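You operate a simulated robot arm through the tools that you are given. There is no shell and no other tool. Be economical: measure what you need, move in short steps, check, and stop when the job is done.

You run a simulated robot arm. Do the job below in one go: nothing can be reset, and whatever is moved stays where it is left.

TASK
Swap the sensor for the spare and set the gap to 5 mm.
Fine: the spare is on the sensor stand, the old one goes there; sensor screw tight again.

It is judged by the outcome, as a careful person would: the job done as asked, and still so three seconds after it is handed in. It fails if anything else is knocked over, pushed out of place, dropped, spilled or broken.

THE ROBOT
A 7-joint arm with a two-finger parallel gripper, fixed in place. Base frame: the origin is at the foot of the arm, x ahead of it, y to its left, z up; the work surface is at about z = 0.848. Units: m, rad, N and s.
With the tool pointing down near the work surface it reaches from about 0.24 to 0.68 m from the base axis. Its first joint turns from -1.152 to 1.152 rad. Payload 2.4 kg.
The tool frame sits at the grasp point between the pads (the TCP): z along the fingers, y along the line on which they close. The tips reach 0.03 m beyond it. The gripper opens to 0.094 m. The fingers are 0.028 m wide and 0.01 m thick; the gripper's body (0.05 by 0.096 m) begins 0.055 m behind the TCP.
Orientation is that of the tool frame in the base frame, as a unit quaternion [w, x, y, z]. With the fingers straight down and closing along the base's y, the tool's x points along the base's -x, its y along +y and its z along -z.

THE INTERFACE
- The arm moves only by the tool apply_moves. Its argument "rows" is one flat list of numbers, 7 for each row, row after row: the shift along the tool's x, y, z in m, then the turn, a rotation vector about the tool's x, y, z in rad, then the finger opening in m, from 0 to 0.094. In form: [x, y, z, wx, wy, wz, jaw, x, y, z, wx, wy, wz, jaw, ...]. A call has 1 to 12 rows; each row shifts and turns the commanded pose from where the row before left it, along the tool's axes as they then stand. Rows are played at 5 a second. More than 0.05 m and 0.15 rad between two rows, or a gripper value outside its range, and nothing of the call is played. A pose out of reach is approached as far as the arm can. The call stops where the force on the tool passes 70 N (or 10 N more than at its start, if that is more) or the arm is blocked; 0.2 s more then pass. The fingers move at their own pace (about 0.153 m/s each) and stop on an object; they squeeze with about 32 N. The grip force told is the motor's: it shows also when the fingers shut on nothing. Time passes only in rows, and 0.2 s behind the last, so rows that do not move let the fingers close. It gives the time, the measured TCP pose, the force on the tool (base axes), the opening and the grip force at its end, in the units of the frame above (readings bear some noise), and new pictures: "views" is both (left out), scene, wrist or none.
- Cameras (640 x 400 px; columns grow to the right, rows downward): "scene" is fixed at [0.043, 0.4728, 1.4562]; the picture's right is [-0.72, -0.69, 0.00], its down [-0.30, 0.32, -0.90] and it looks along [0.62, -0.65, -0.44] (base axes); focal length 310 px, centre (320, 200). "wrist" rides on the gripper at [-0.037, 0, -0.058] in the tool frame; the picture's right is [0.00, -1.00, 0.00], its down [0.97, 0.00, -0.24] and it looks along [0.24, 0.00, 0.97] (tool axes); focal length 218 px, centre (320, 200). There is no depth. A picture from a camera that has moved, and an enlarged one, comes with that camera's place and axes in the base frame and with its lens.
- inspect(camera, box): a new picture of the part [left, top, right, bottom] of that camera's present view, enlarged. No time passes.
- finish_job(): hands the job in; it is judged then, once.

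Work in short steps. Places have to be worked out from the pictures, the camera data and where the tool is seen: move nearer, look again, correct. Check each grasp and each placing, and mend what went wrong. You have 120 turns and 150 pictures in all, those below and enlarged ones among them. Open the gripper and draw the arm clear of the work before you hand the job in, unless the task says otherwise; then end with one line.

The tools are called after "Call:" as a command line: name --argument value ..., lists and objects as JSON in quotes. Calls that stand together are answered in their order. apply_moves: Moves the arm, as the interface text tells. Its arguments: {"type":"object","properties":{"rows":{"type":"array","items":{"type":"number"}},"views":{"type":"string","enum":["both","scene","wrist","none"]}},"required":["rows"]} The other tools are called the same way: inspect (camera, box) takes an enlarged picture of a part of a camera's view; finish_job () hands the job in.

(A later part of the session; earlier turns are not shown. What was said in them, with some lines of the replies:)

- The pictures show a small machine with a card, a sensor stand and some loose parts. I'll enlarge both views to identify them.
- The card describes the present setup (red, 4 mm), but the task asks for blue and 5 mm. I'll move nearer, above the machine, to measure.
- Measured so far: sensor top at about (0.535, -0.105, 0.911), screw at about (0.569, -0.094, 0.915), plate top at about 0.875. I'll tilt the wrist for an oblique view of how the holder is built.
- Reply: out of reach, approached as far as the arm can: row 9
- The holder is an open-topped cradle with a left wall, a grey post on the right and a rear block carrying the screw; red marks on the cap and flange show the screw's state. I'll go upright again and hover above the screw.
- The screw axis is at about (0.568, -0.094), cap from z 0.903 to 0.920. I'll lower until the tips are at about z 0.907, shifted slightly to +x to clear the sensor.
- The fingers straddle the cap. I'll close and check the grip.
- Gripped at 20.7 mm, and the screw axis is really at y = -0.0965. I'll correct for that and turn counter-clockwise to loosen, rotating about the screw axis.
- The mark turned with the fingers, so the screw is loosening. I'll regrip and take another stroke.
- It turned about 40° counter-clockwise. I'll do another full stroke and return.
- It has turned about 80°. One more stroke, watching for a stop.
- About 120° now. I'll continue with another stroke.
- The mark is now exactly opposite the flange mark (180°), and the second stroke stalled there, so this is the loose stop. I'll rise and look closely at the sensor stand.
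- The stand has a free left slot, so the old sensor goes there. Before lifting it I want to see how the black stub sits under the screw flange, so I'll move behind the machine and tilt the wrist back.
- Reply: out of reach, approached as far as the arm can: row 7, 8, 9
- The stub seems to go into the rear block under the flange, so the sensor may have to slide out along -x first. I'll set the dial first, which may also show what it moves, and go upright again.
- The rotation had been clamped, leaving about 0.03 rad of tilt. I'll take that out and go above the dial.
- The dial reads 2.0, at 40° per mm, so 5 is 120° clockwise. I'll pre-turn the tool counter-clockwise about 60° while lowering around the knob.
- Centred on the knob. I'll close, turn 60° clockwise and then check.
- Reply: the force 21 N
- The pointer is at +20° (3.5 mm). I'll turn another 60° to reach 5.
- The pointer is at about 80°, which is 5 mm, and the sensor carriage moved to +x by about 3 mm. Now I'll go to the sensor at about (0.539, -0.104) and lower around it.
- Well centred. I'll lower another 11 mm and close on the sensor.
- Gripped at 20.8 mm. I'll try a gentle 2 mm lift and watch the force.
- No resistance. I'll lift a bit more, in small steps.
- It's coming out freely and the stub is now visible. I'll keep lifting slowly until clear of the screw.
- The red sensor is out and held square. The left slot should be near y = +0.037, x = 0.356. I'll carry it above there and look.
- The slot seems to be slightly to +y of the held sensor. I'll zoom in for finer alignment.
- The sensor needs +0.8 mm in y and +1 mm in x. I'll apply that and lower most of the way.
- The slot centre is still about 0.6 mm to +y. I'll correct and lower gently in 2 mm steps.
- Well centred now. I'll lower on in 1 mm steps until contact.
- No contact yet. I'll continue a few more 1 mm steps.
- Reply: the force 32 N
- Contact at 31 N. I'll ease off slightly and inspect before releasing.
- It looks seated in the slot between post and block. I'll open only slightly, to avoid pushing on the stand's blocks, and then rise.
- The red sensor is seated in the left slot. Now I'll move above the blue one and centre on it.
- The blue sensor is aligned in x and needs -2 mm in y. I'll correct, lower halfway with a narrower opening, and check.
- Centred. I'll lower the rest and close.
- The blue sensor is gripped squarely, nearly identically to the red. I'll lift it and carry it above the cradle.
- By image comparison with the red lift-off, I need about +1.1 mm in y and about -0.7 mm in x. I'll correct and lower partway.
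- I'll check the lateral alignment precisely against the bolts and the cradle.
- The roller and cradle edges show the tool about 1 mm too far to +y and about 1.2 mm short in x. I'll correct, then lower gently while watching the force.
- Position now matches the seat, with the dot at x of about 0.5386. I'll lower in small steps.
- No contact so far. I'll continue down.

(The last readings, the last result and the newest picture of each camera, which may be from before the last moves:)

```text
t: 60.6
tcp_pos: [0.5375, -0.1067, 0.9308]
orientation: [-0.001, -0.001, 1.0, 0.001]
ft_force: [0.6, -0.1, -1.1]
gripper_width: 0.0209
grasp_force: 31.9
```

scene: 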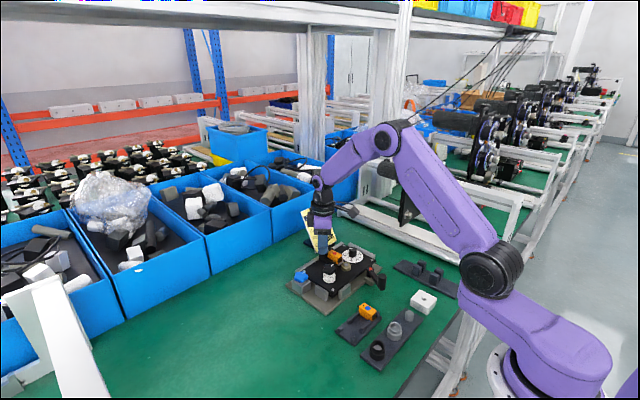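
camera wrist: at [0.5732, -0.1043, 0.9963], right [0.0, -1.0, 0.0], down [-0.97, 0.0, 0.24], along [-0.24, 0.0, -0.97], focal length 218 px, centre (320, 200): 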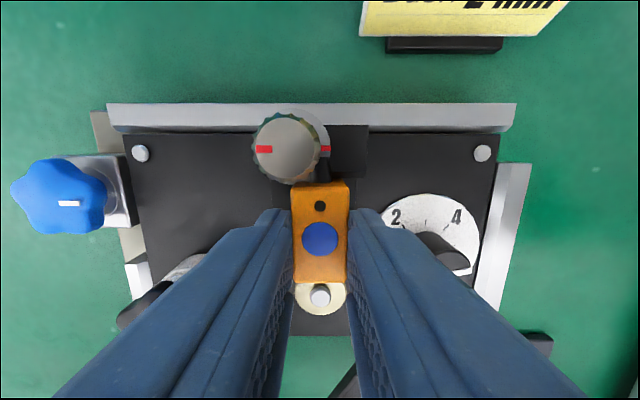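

Call:
apply_moves --rows '[0, 0, 0.001, 0, 0, 0, 0.012, 0, 0, 0.001, 0, 0, 0, 0.012, 0, 0, 0, 0, 0, 0, 0.012]' --views "none"

```text
t: 61.4
tcp_pos: [0.5378, -0.1058, 0.9288]
orientation: [-0.001, 0.0, 1.0, 0.001]
ft_force: [0.2, 0.8, -0.4]
gripper_width: 0.021
grasp_force: 31.4
```

Call:
apply_moves --rows '[0, 0, 0.0008, 0, 0, 0, 0.012, 0, 0, 0.0007, 0, 0, 0, 0.012, 0, 0, 0, 0, 0, 0, 0.012]' --views "none"

Call:
inspect --camera "scene" --box '[320, 235, 365, 275]'

```text
t: 62.2
tcp_pos: [0.5384, -0.1059, 0.9264]
orientation: [0.0, 0.0, 1.0, 0.002]
ft_force: [-2.1, 1.3, 13.7]
gripper_width: 0.0208
grasp_force: 32.0
```

```text
10.00 times, centred on (342, 255) of scene
camera zoom: at [0.0427, 0.4729, 1.4562], right [-0.72, -0.69, 0.0], down [-0.3, 0.32, -0.9], along [0.62, -0.65, -0.44], focal length 3100 px, centre (95, -350)
```

zoom: 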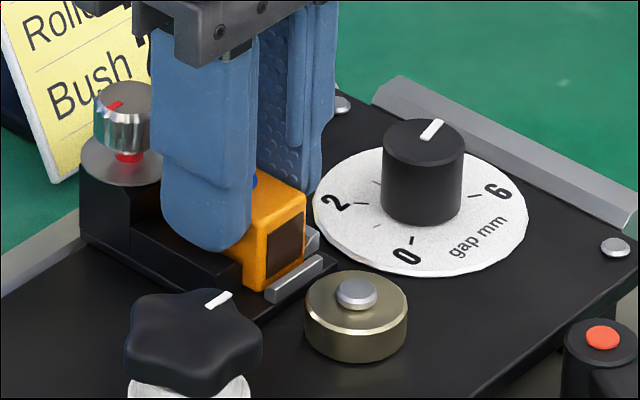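

Contact at the expected height, so it's seated. I'll ease off, release and rise to look.

Call:
apply_moves --rows '[0, 0, -0.0005, 0, 0, 0, 0.012, 0, 0, 0, 0, 0, 0, 0.03, 0, 0, 0, 0, 0, 0, 0.03, 0, 0, -0.01, 0, 0, 0, 0.034, 0, 0, -0.03, 0, 0, 0, 0.05, 0, 0, -0.03, 0, 0, 0, 0.06, 0, 0, 0, 0, 0, 0, 0.06]' --views "wrist"

Call:
inspect --camera "wrist" --box '[240, 130, 420, 280]'

Call:
inspect --camera "scene" --box '[310, 225, 390, 290]'

```text
t: 63.8
tcp_pos: [0.5361, -0.1064, 0.9983]
orientation: [-0.001, 0.001, 1.0, 0.001]
ft_force: [0.2, -0.7, -0.2]
gripper_width: 0.0601
grasp_force: 0.1
camera wrist: at [0.5738, -0.105, 1.055], right [0.0, -1.0, 0.0], down [-0.97, 0.0, 0.24], along [-0.24, 0.0, -0.97], focal length 218 px, centre (320, 200)
```

wrist: 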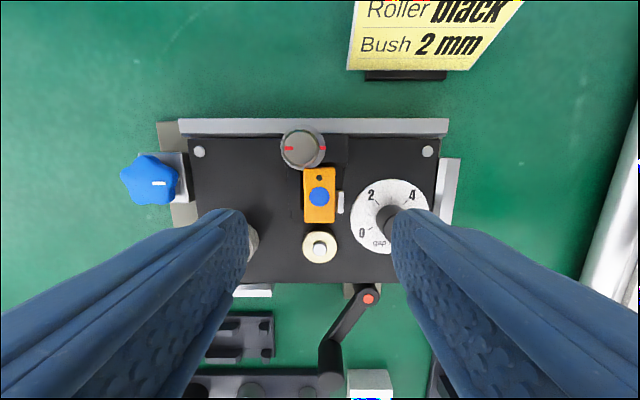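

```text
2.67 times, centred on (330, 205) of wrist
camera zoom: at [0.5738, -0.105, 1.055], right [0.0, -1.0, 0.0], down [-0.97, 0.0, 0.24], along [-0.24, 0.0, -0.97], focal length 582 px, centre (293, 187)
```

zoom: 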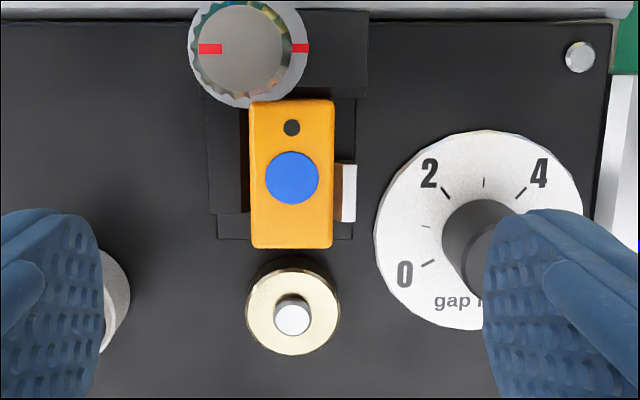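

```text
6.15 times, centred on (350, 258) of scene
camera zoom: at [0.043, 0.4728, 1.4562], right [-0.72, -0.69, 0.0], down [-0.3, 0.32, -0.9], along [0.62, -0.65, -0.44], focal length 1908 px, centre (135, -154)
```

zoom: 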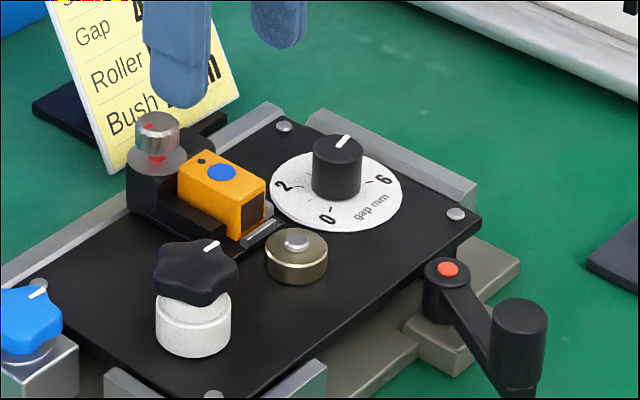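

The blue sensor sits where the red one was (dot at x of about 0.539). Now the screw: its axis is at about (0.5715, -0.096), and I'll approach with the tool pre-turned counter-clockwise.

Call:
apply_moves --rows '[-0.0391, 0.0137, 0, 0, 0, 0, 0.04, 0, 0, 0, 0, 0, -0.145, 0.036, 0, 0, 0, 0, 0, -0.145, 0.036, 0, 0, 0, 0, 0, -0.145, 0.036, 0, 0, 0, 0, 0, -0.145, 0.036, 0, 0, 0, 0, 0, -0.145, 0.036, 0, 0, 0.03, 0, 0, 0, 0.036, 0, 0, 0, 0, 0, 0, 0.036]' --views "wrist"

Call:
inspect --camera "wrist" --box '[240, 150, 400, 310]'

```text
t: 65.6
tcp_pos: [0.5761, -0.0912, 0.9666]
orientation: [-0.001, -0.355, 0.935, 0.001]
ft_force: [0.3, 0.1, -0.4]
gripper_width: 0.0357
grasp_force: 0.0
camera wrist: at [0.603, -0.066, 1.0241], right [0.66, -0.75, 0.0], down [-0.73, -0.64, 0.24], along [-0.18, -0.16, -0.97], focal length 218 px, centre (320, 200)
```

wrist: 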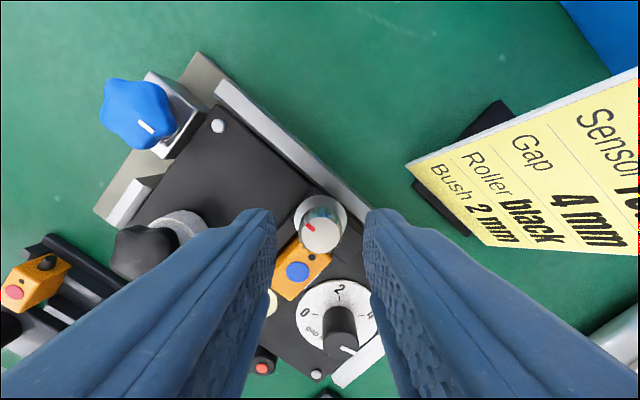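

```text
2.50 times, centred on (320, 230) of wrist
camera zoom: at [0.603, -0.066, 1.0241], right [0.66, -0.75, 0.0], down [-0.73, -0.64, 0.24], along [-0.18, -0.16, -0.97], focal length 546 px, centre (320, 125)
```

zoom: 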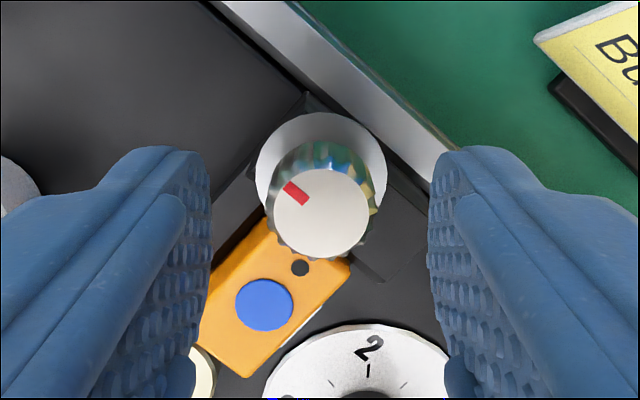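

The cap is centred between the fingers. I'll lower to tips at z 0.910, close, and turn clockwise one stroke.

Call:
apply_moves --rows '[-0.002, 0, 0.013, 0, 0, 0, 0.036, 0, 0, 0.013, 0, 0, 0, 0.036, 0, 0, 0, 0, 0, 0, 0.01, 0, 0, 0, 0, 0, 0, 0.01]' --views "none"

Call:
apply_moves --rows '[0, -0.001, 0, 0, 0, 0.145, 0.01, 0, -0.001, 0, 0, 0, 0.145, 0.01, 0, -0.001, 0, 0, 0, 0.145, 0.01, 0, -0.001, 0, 0, 0, 0.145, 0.01, 0, -0.001, 0, 0, 0, 0.145, 0.01, 0, 0, 0, 0, 0, 0, 0.01]' --views "wrist"

Call:
inspect --camera "wrist" --box '[260, 180, 380, 360]'

```text
t: 66.6
tcp_pos: [0.578, -0.0895, 0.941]
orientation: [0.0, -0.354, 0.935, 0.0]
ft_force: [-1.9, 0.9, 3.9]
gripper_width: 0.0209
grasp_force: 32.7
```

```text
t: 68.0
tcp_pos: [0.5797, -0.0954, 0.9425]
orientation: [-0.002, 0.001, 1.0, 0.001]
ft_force: [-2.8, 3.1, 0.3]
gripper_width: 0.0208
grasp_force: 32.0
camera wrist: at [0.6162, -0.0937, 0.998], right [0.0, -1.0, 0.0], down [-0.97, 0.0, 0.24], along [-0.24, 0.0, -0.97], focal length 218 px, centre (320, 200)
```

wrist: 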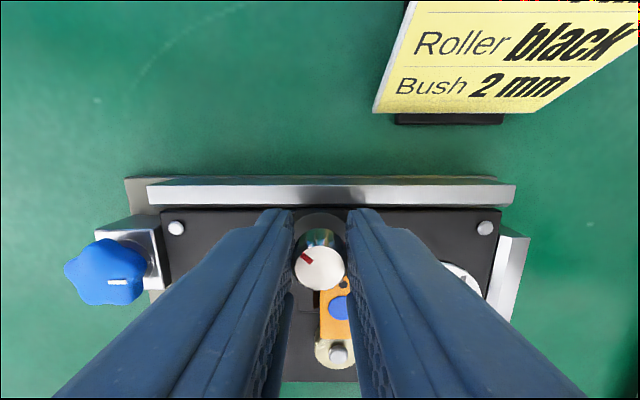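

```text
2.22 times, centred on (320, 270) of wrist
camera zoom: at [0.6162, -0.0937, 0.998], right [0.0, -1.0, 0.0], down [-0.97, 0.0, 0.24], along [-0.24, 0.0, -0.97], focal length 485 px, centre (320, 44)
```

zoom: 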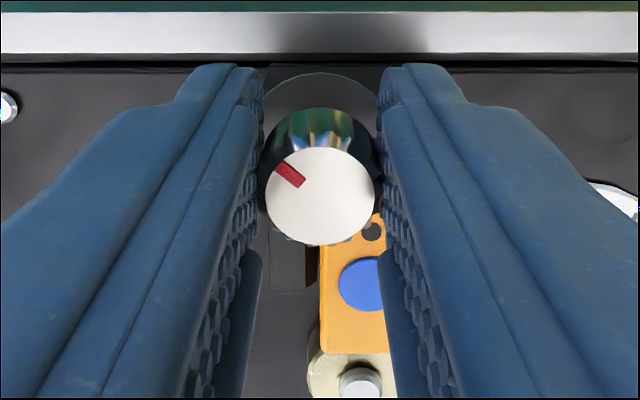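

Good, it turned 41° clockwise. I'll repeat strokes: open, return, close, turn.

Call:
apply_moves --rows '[0, 0, 0, 0, 0, 0, 0.034, 0, 0.001, 0, 0, 0, -0.145, 0.034, 0, 0.001, 0, 0, 0, -0.145, 0.034, 0, 0.001, 0, 0, 0, -0.145, 0.034, 0, 0.001, 0, 0, 0, -0.145, 0.034, 0, 0.001, 0, 0, 0, -0.145, 0.034, 0, 0, 0, 0, 0, 0, 0.01, 0, -0.001, 0, 0, 0, 0.145, 0.01, 0, -0.001, 0, 0, 0, 0.145, 0.01, 0, -0.001, 0, 0, 0, 0.145, 0.01, 0, -0.001, 0, 0, 0, 0.145, 0.01, 0, -0.001, 0, 0, 0, 0.145, 0.01]' --views "none"

Call:
apply_moves --rows '[0, 0, 0, 0, 0, 0, 0.034, 0, 0.001, 0, 0, 0, -0.145, 0.034, 0, 0.001, 0, 0, 0, -0.145, 0.034, 0, 0.001, 0, 0, 0, -0.145, 0.034, 0, 0.001, 0, 0, 0, -0.145, 0.034, 0, 0.001, 0, 0, 0, -0.145, 0.034, 0, 0, 0, 0, 0, 0, 0.01, 0, -0.001, 0, 0, 0, 0.145, 0.01, 0, -0.001, 0, 0, 0, 0.145, 0.01, 0, -0.001, 0, 0, 0, 0.145, 0.01, 0, -0.001, 0, 0, 0, 0.145, 0.01, 0, -0.001, 0, 0, 0, 0.145, 0.01]' --views "wrist"

Call:
inspect --camera "wrist" --box '[260, 180, 380, 360]'

```text
t: 70.6
tcp_pos: [0.5806, -0.0957, 0.9417]
orientation: [-0.002, 0.001, 1.0, 0.001]
ft_force: [-2.6, 2.2, -2.4]
gripper_width: 0.0207
grasp_force: 31.6
```

```text
t: 73.2
tcp_pos: [0.5804, -0.0947, 0.9416]
orientation: [-0.001, 0.002, 1.0, 0.001]
ft_force: [-1.8, 0.2, -2.7]
gripper_width: 0.0206
grasp_force: 32.5
camera wrist: at [0.6174, -0.0937, 0.9978], right [0.0, -1.0, 0.0], down [-0.97, 0.0, 0.24], along [-0.24, 0.0, -0.97], focal length 218 px, centre (320, 200)
```

wrist: 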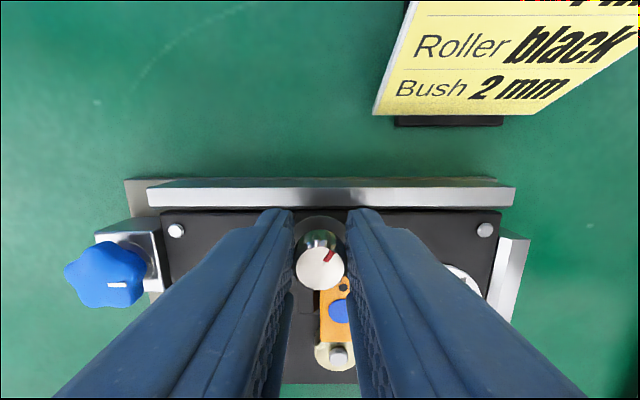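

```text
2.22 times, centred on (320, 270) of wrist
camera zoom: at [0.6174, -0.0937, 0.9978], right [0.0, -1.0, 0.0], down [-0.97, 0.0, 0.24], along [-0.24, 0.0, -0.97], focal length 485 px, centre (320, 44)
```

zoom: 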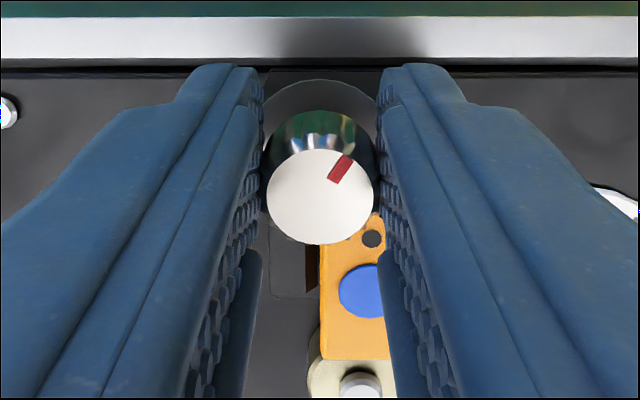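

The mark is now about 55° from aligned. Two more strokes will run it to the tight stop.

Call:
apply_moves --rows '[0, 0, 0, 0, 0, 0, 0.034, 0.001, 0.001, 0, 0, 0, -0.145, 0.034, 0.001, 0.001, 0, 0, 0, -0.145, 0.034, 0, 0.001, 0, 0, 0, -0.145, 0.034, 0, 0.001, 0, 0, 0, -0.145, 0.034, 0, 0.001, 0, 0, 0, -0.145, 0.034, 0, 0, 0, 0, 0, 0, 0.01, 0, -0.001, 0, 0, 0, 0.145, 0.01, 0, -0.001, 0, 0, 0, 0.145, 0.01, 0, -0.001, 0, 0, 0, 0.145, 0.01, 0, -0.001, 0, 0, 0, 0.145, 0.01, 0, -0.001, 0, 0, 0, 0.145, 0.01]' --views "none"

Call:
apply_moves --rows '[0, 0, 0, 0, 0, 0, 0.034, 0, 0.001, 0, 0, 0, -0.145, 0.034, 0, 0.001, 0, 0, 0, -0.145, 0.034, 0, 0.001, 0, 0, 0, -0.145, 0.034, 0, 0.001, 0, 0, 0, -0.145, 0.034, 0, 0.001, 0, 0, 0, -0.145, 0.034, 0, 0, 0, 0, 0, 0, 0.01, 0, -0.001, 0, 0, 0, 0.145, 0.01, 0, -0.001, 0, 0, 0, 0.145, 0.01, 0, -0.001, 0, 0, 0, 0.145, 0.01, 0, 0, 0, 0, 0, 0, 0.01]' --views "wrist"

Call:
inspect --camera "wrist" --box '[260, 180, 380, 360]'

```text
t: 75.8
tcp_pos: [0.58, -0.0952, 0.9408]
orientation: [-0.001, 0.002, 1.0, 0.001]
ft_force: [2.0, -1.7, -6.0]
gripper_width: 0.021
grasp_force: 31.6
```

```text
t: 78.2
tcp_pos: [0.5806, -0.0927, 0.9414]
orientation: [-0.001, -0.144, 0.99, 0.001]
ft_force: [-0.7, 0.0, -0.1]
gripper_width: 0.0206
grasp_force: 32.0
camera wrist: at [0.6152, -0.0808, 0.9985], right [0.28, -0.96, 0.0], down [-0.93, -0.28, 0.24], along [-0.23, -0.07, -0.97], focal length 218 px, centre (320, 200)
```

wrist: 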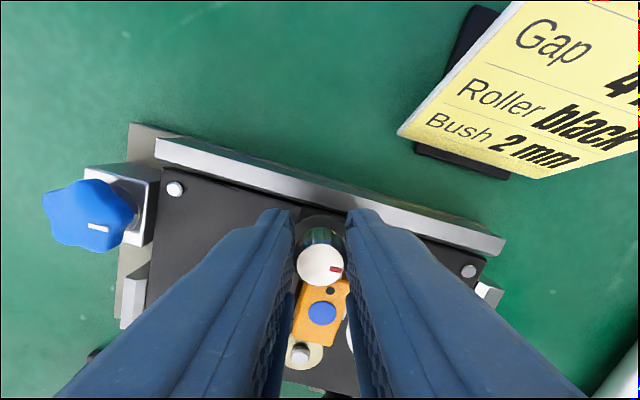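

```text
2.22 times, centred on (320, 270) of wrist
camera zoom: at [0.6152, -0.0808, 0.9985], right [0.28, -0.96, 0.0], down [-0.93, -0.28, 0.24], along [-0.23, -0.07, -0.97], focal length 485 px, centre (320, 44)
```

zoom: 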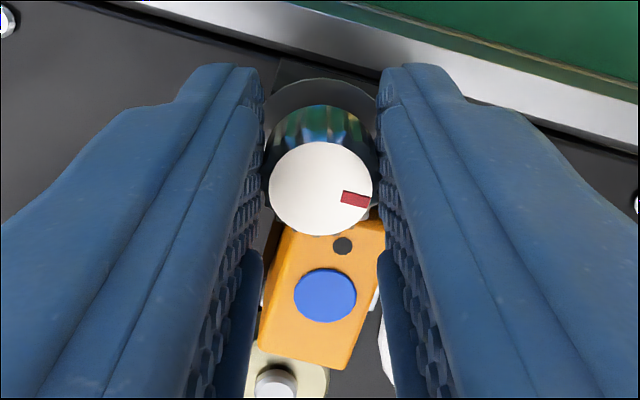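

The mark is about 7° short of aligned. I'll turn the remaining angle to the stop.

Call:
apply_moves --rows '[0, -0.001, 0, 0, 0, 0.1, 0.01, 0, -0.001, 0, 0, 0, 0.1, 0.01, 0, 0, 0, 0, 0, 0.09, 0.01, 0, 0, 0, 0, 0, 0, 0.01]' --views "none"

Call:
apply_moves --rows '[0, 0, 0, 0, 0, 0, 0.036, 0, 0, 0, 0, 0, 0, 0.036, 0, 0, -0.03, 0, 0, 0, 0.05, 0, 0, -0.035, 0, 0, 0, 0.06, 0, 0, 0, 0, 0, 0, 0.06]' --views "wrist"

Call:
inspect --camera "wrist" --box '[260, 160, 400, 330]'

Call:
inspect --camera "scene" --box '[310, 225, 390, 290]'

```text
t: 79.2
tcp_pos: [0.581, -0.0944, 0.942]
orientation: [-0.001, 0.001, 1.0, 0.001]
ft_force: [0.5, -0.9, 0.8]
gripper_width: 0.0208
grasp_force: 32.1
```

```text
t: 80.4
tcp_pos: [0.5804, -0.0959, 1.0078]
orientation: [0.0, 0.001, 1.0, 0.001]
ft_force: [0.2, 0.6, 0.1]
gripper_width: 0.0599
grasp_force: 0.0
camera wrist: at [0.6165, -0.093, 1.0637], right [0.0, -1.0, 0.0], down [-0.97, 0.0, 0.24], along [-0.24, 0.0, -0.97], focal length 218 px, centre (320, 200)
```

wrist: 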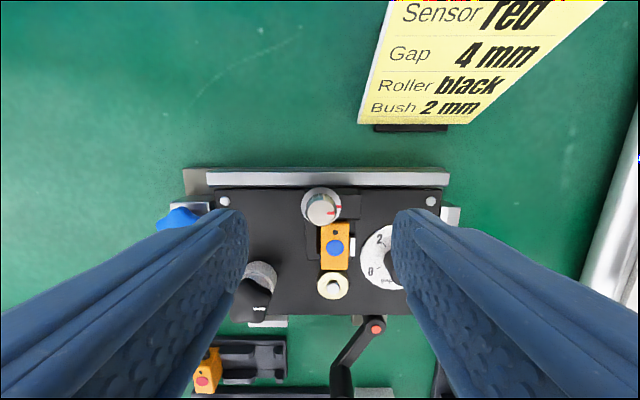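

```text
2.35 times, centred on (330, 245) of wrist
camera zoom: at [0.6165, -0.093, 1.0637], right [0.0, -1.0, 0.0], down [-0.97, 0.0, 0.24], along [-0.24, 0.0, -0.97], focal length 514 px, centre (296, 94)
```

zoom: 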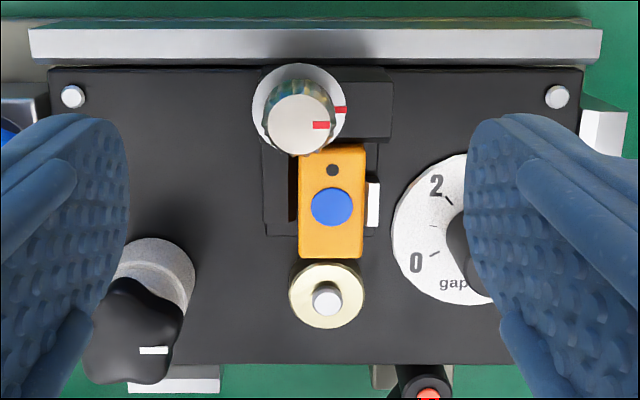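

```text
6.15 times, centred on (350, 258) of scene
camera zoom: at [0.043, 0.4728, 1.4562], right [-0.72, -0.69, 0.0], down [-0.3, 0.32, -0.9], along [0.62, -0.65, -0.44], focal length 1908 px, centre (135, -154)
```

zoom: 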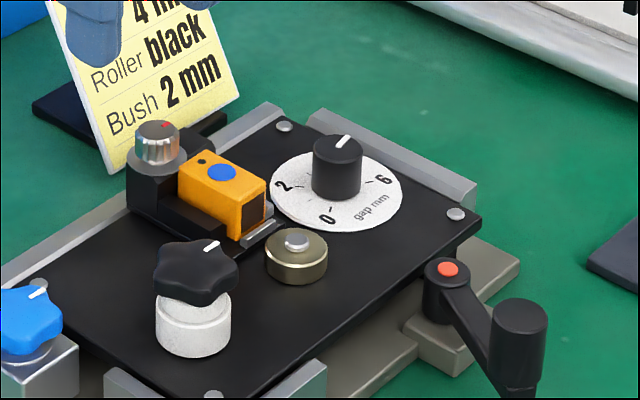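

The mark points at the flange mark again. I'll retreat upward and verify the screw, dial and stand from above.

Call:
inspect --camera "wrist" --box '[295, 180, 350, 230]'

Call:
apply_moves --rows '[0.02, -0.015, -0.03, 0, 0, 0, 0.08, 0.02, -0.015, -0.03, 0, 0, 0, 0.094, 0.02, -0.015, -0.03, 0, 0, 0, 0.094, 0, 0, 0, 0, 0, 0, 0.094]' --views "both"

Call:
inspect --camera "wrist" --box '[240, 130, 400, 260]'

Call:
inspect --camera "wrist" --box '[320, 150, 390, 220]'

```text
8.00 times, centred on (322, 205) of wrist
camera zoom: at [0.6165, -0.093, 1.0637], right [0.0, -1.0, 0.0], down [-0.97, 0.0, 0.24], along [-0.24, 0.0, -0.97], focal length 1746 px, centre (300, 160)
```

zoom: 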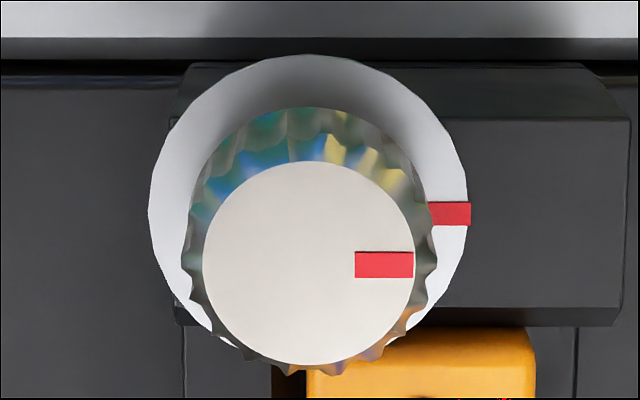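

```text
t: 81.4
tcp_pos: [0.5201, -0.1406, 1.096]
orientation: [-0.002, 0.0, 1.0, 0.001]
ft_force: [0.7, 0.4, 0.9]
gripper_width: 0.094
grasp_force: 0.1
camera wrist: at [0.5572, -0.1388, 1.1534], right [0.0, -1.0, 0.0], down [-0.97, 0.0, 0.24], along [-0.24, 0.0, -0.97], focal length 218 px, centre (320, 200)
```

scene: 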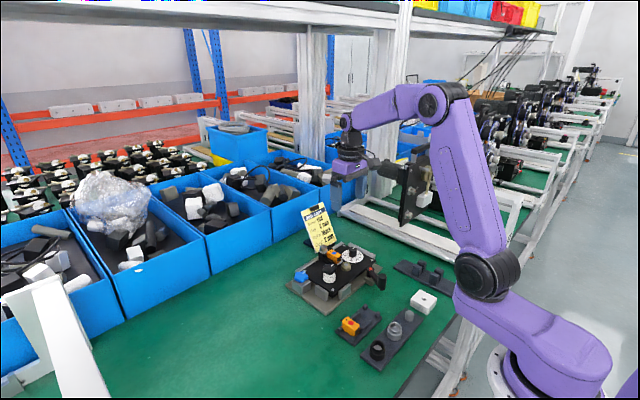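
wrist: 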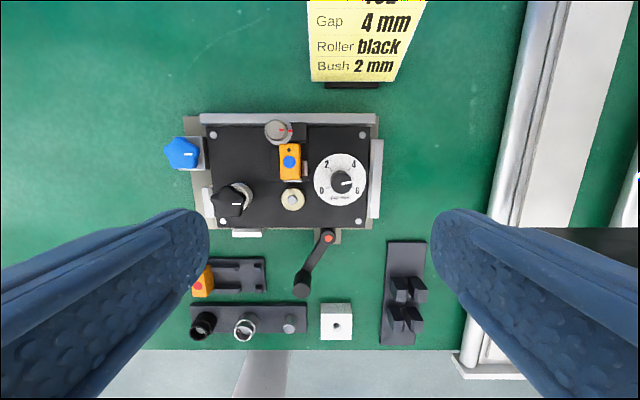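

```text
3.08 times, centred on (320, 195) of wrist
camera zoom: at [0.5572, -0.1388, 1.1534], right [0.0, -1.0, 0.0], down [-0.97, 0.0, 0.24], along [-0.24, 0.0, -0.97], focal length 672 px, centre (320, 215)
```

zoom: 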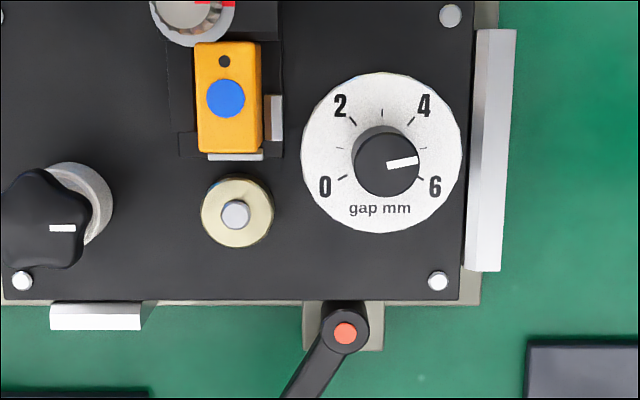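

```text
5.71 times, centred on (355, 185) of wrist
camera zoom: at [0.5572, -0.1388, 1.1534], right [0.0, -1.0, 0.0], down [-0.97, 0.0, 0.24], along [-0.24, 0.0, -0.97], focal length 1247 px, centre (120, 286)
```

zoom: 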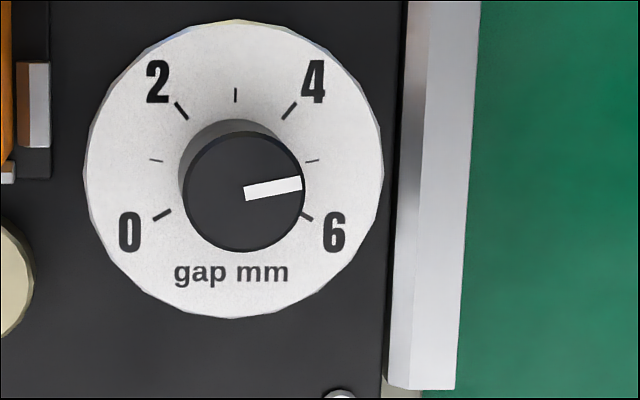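

The blue sensor is in and the screw marks are level as they were at the start. The dial reads 5 mm, the red sensor is in the stand, and nothing else moved. The gripper is open and clear, so I'm handing in.

Call:
finish_job

```text
The job is handed in.
```

I fitted the blue spare sensor and turned its screw back until the tight marks lined up; the old red sensor is in the stand's free slot, and the gap dial reads 5 mm.
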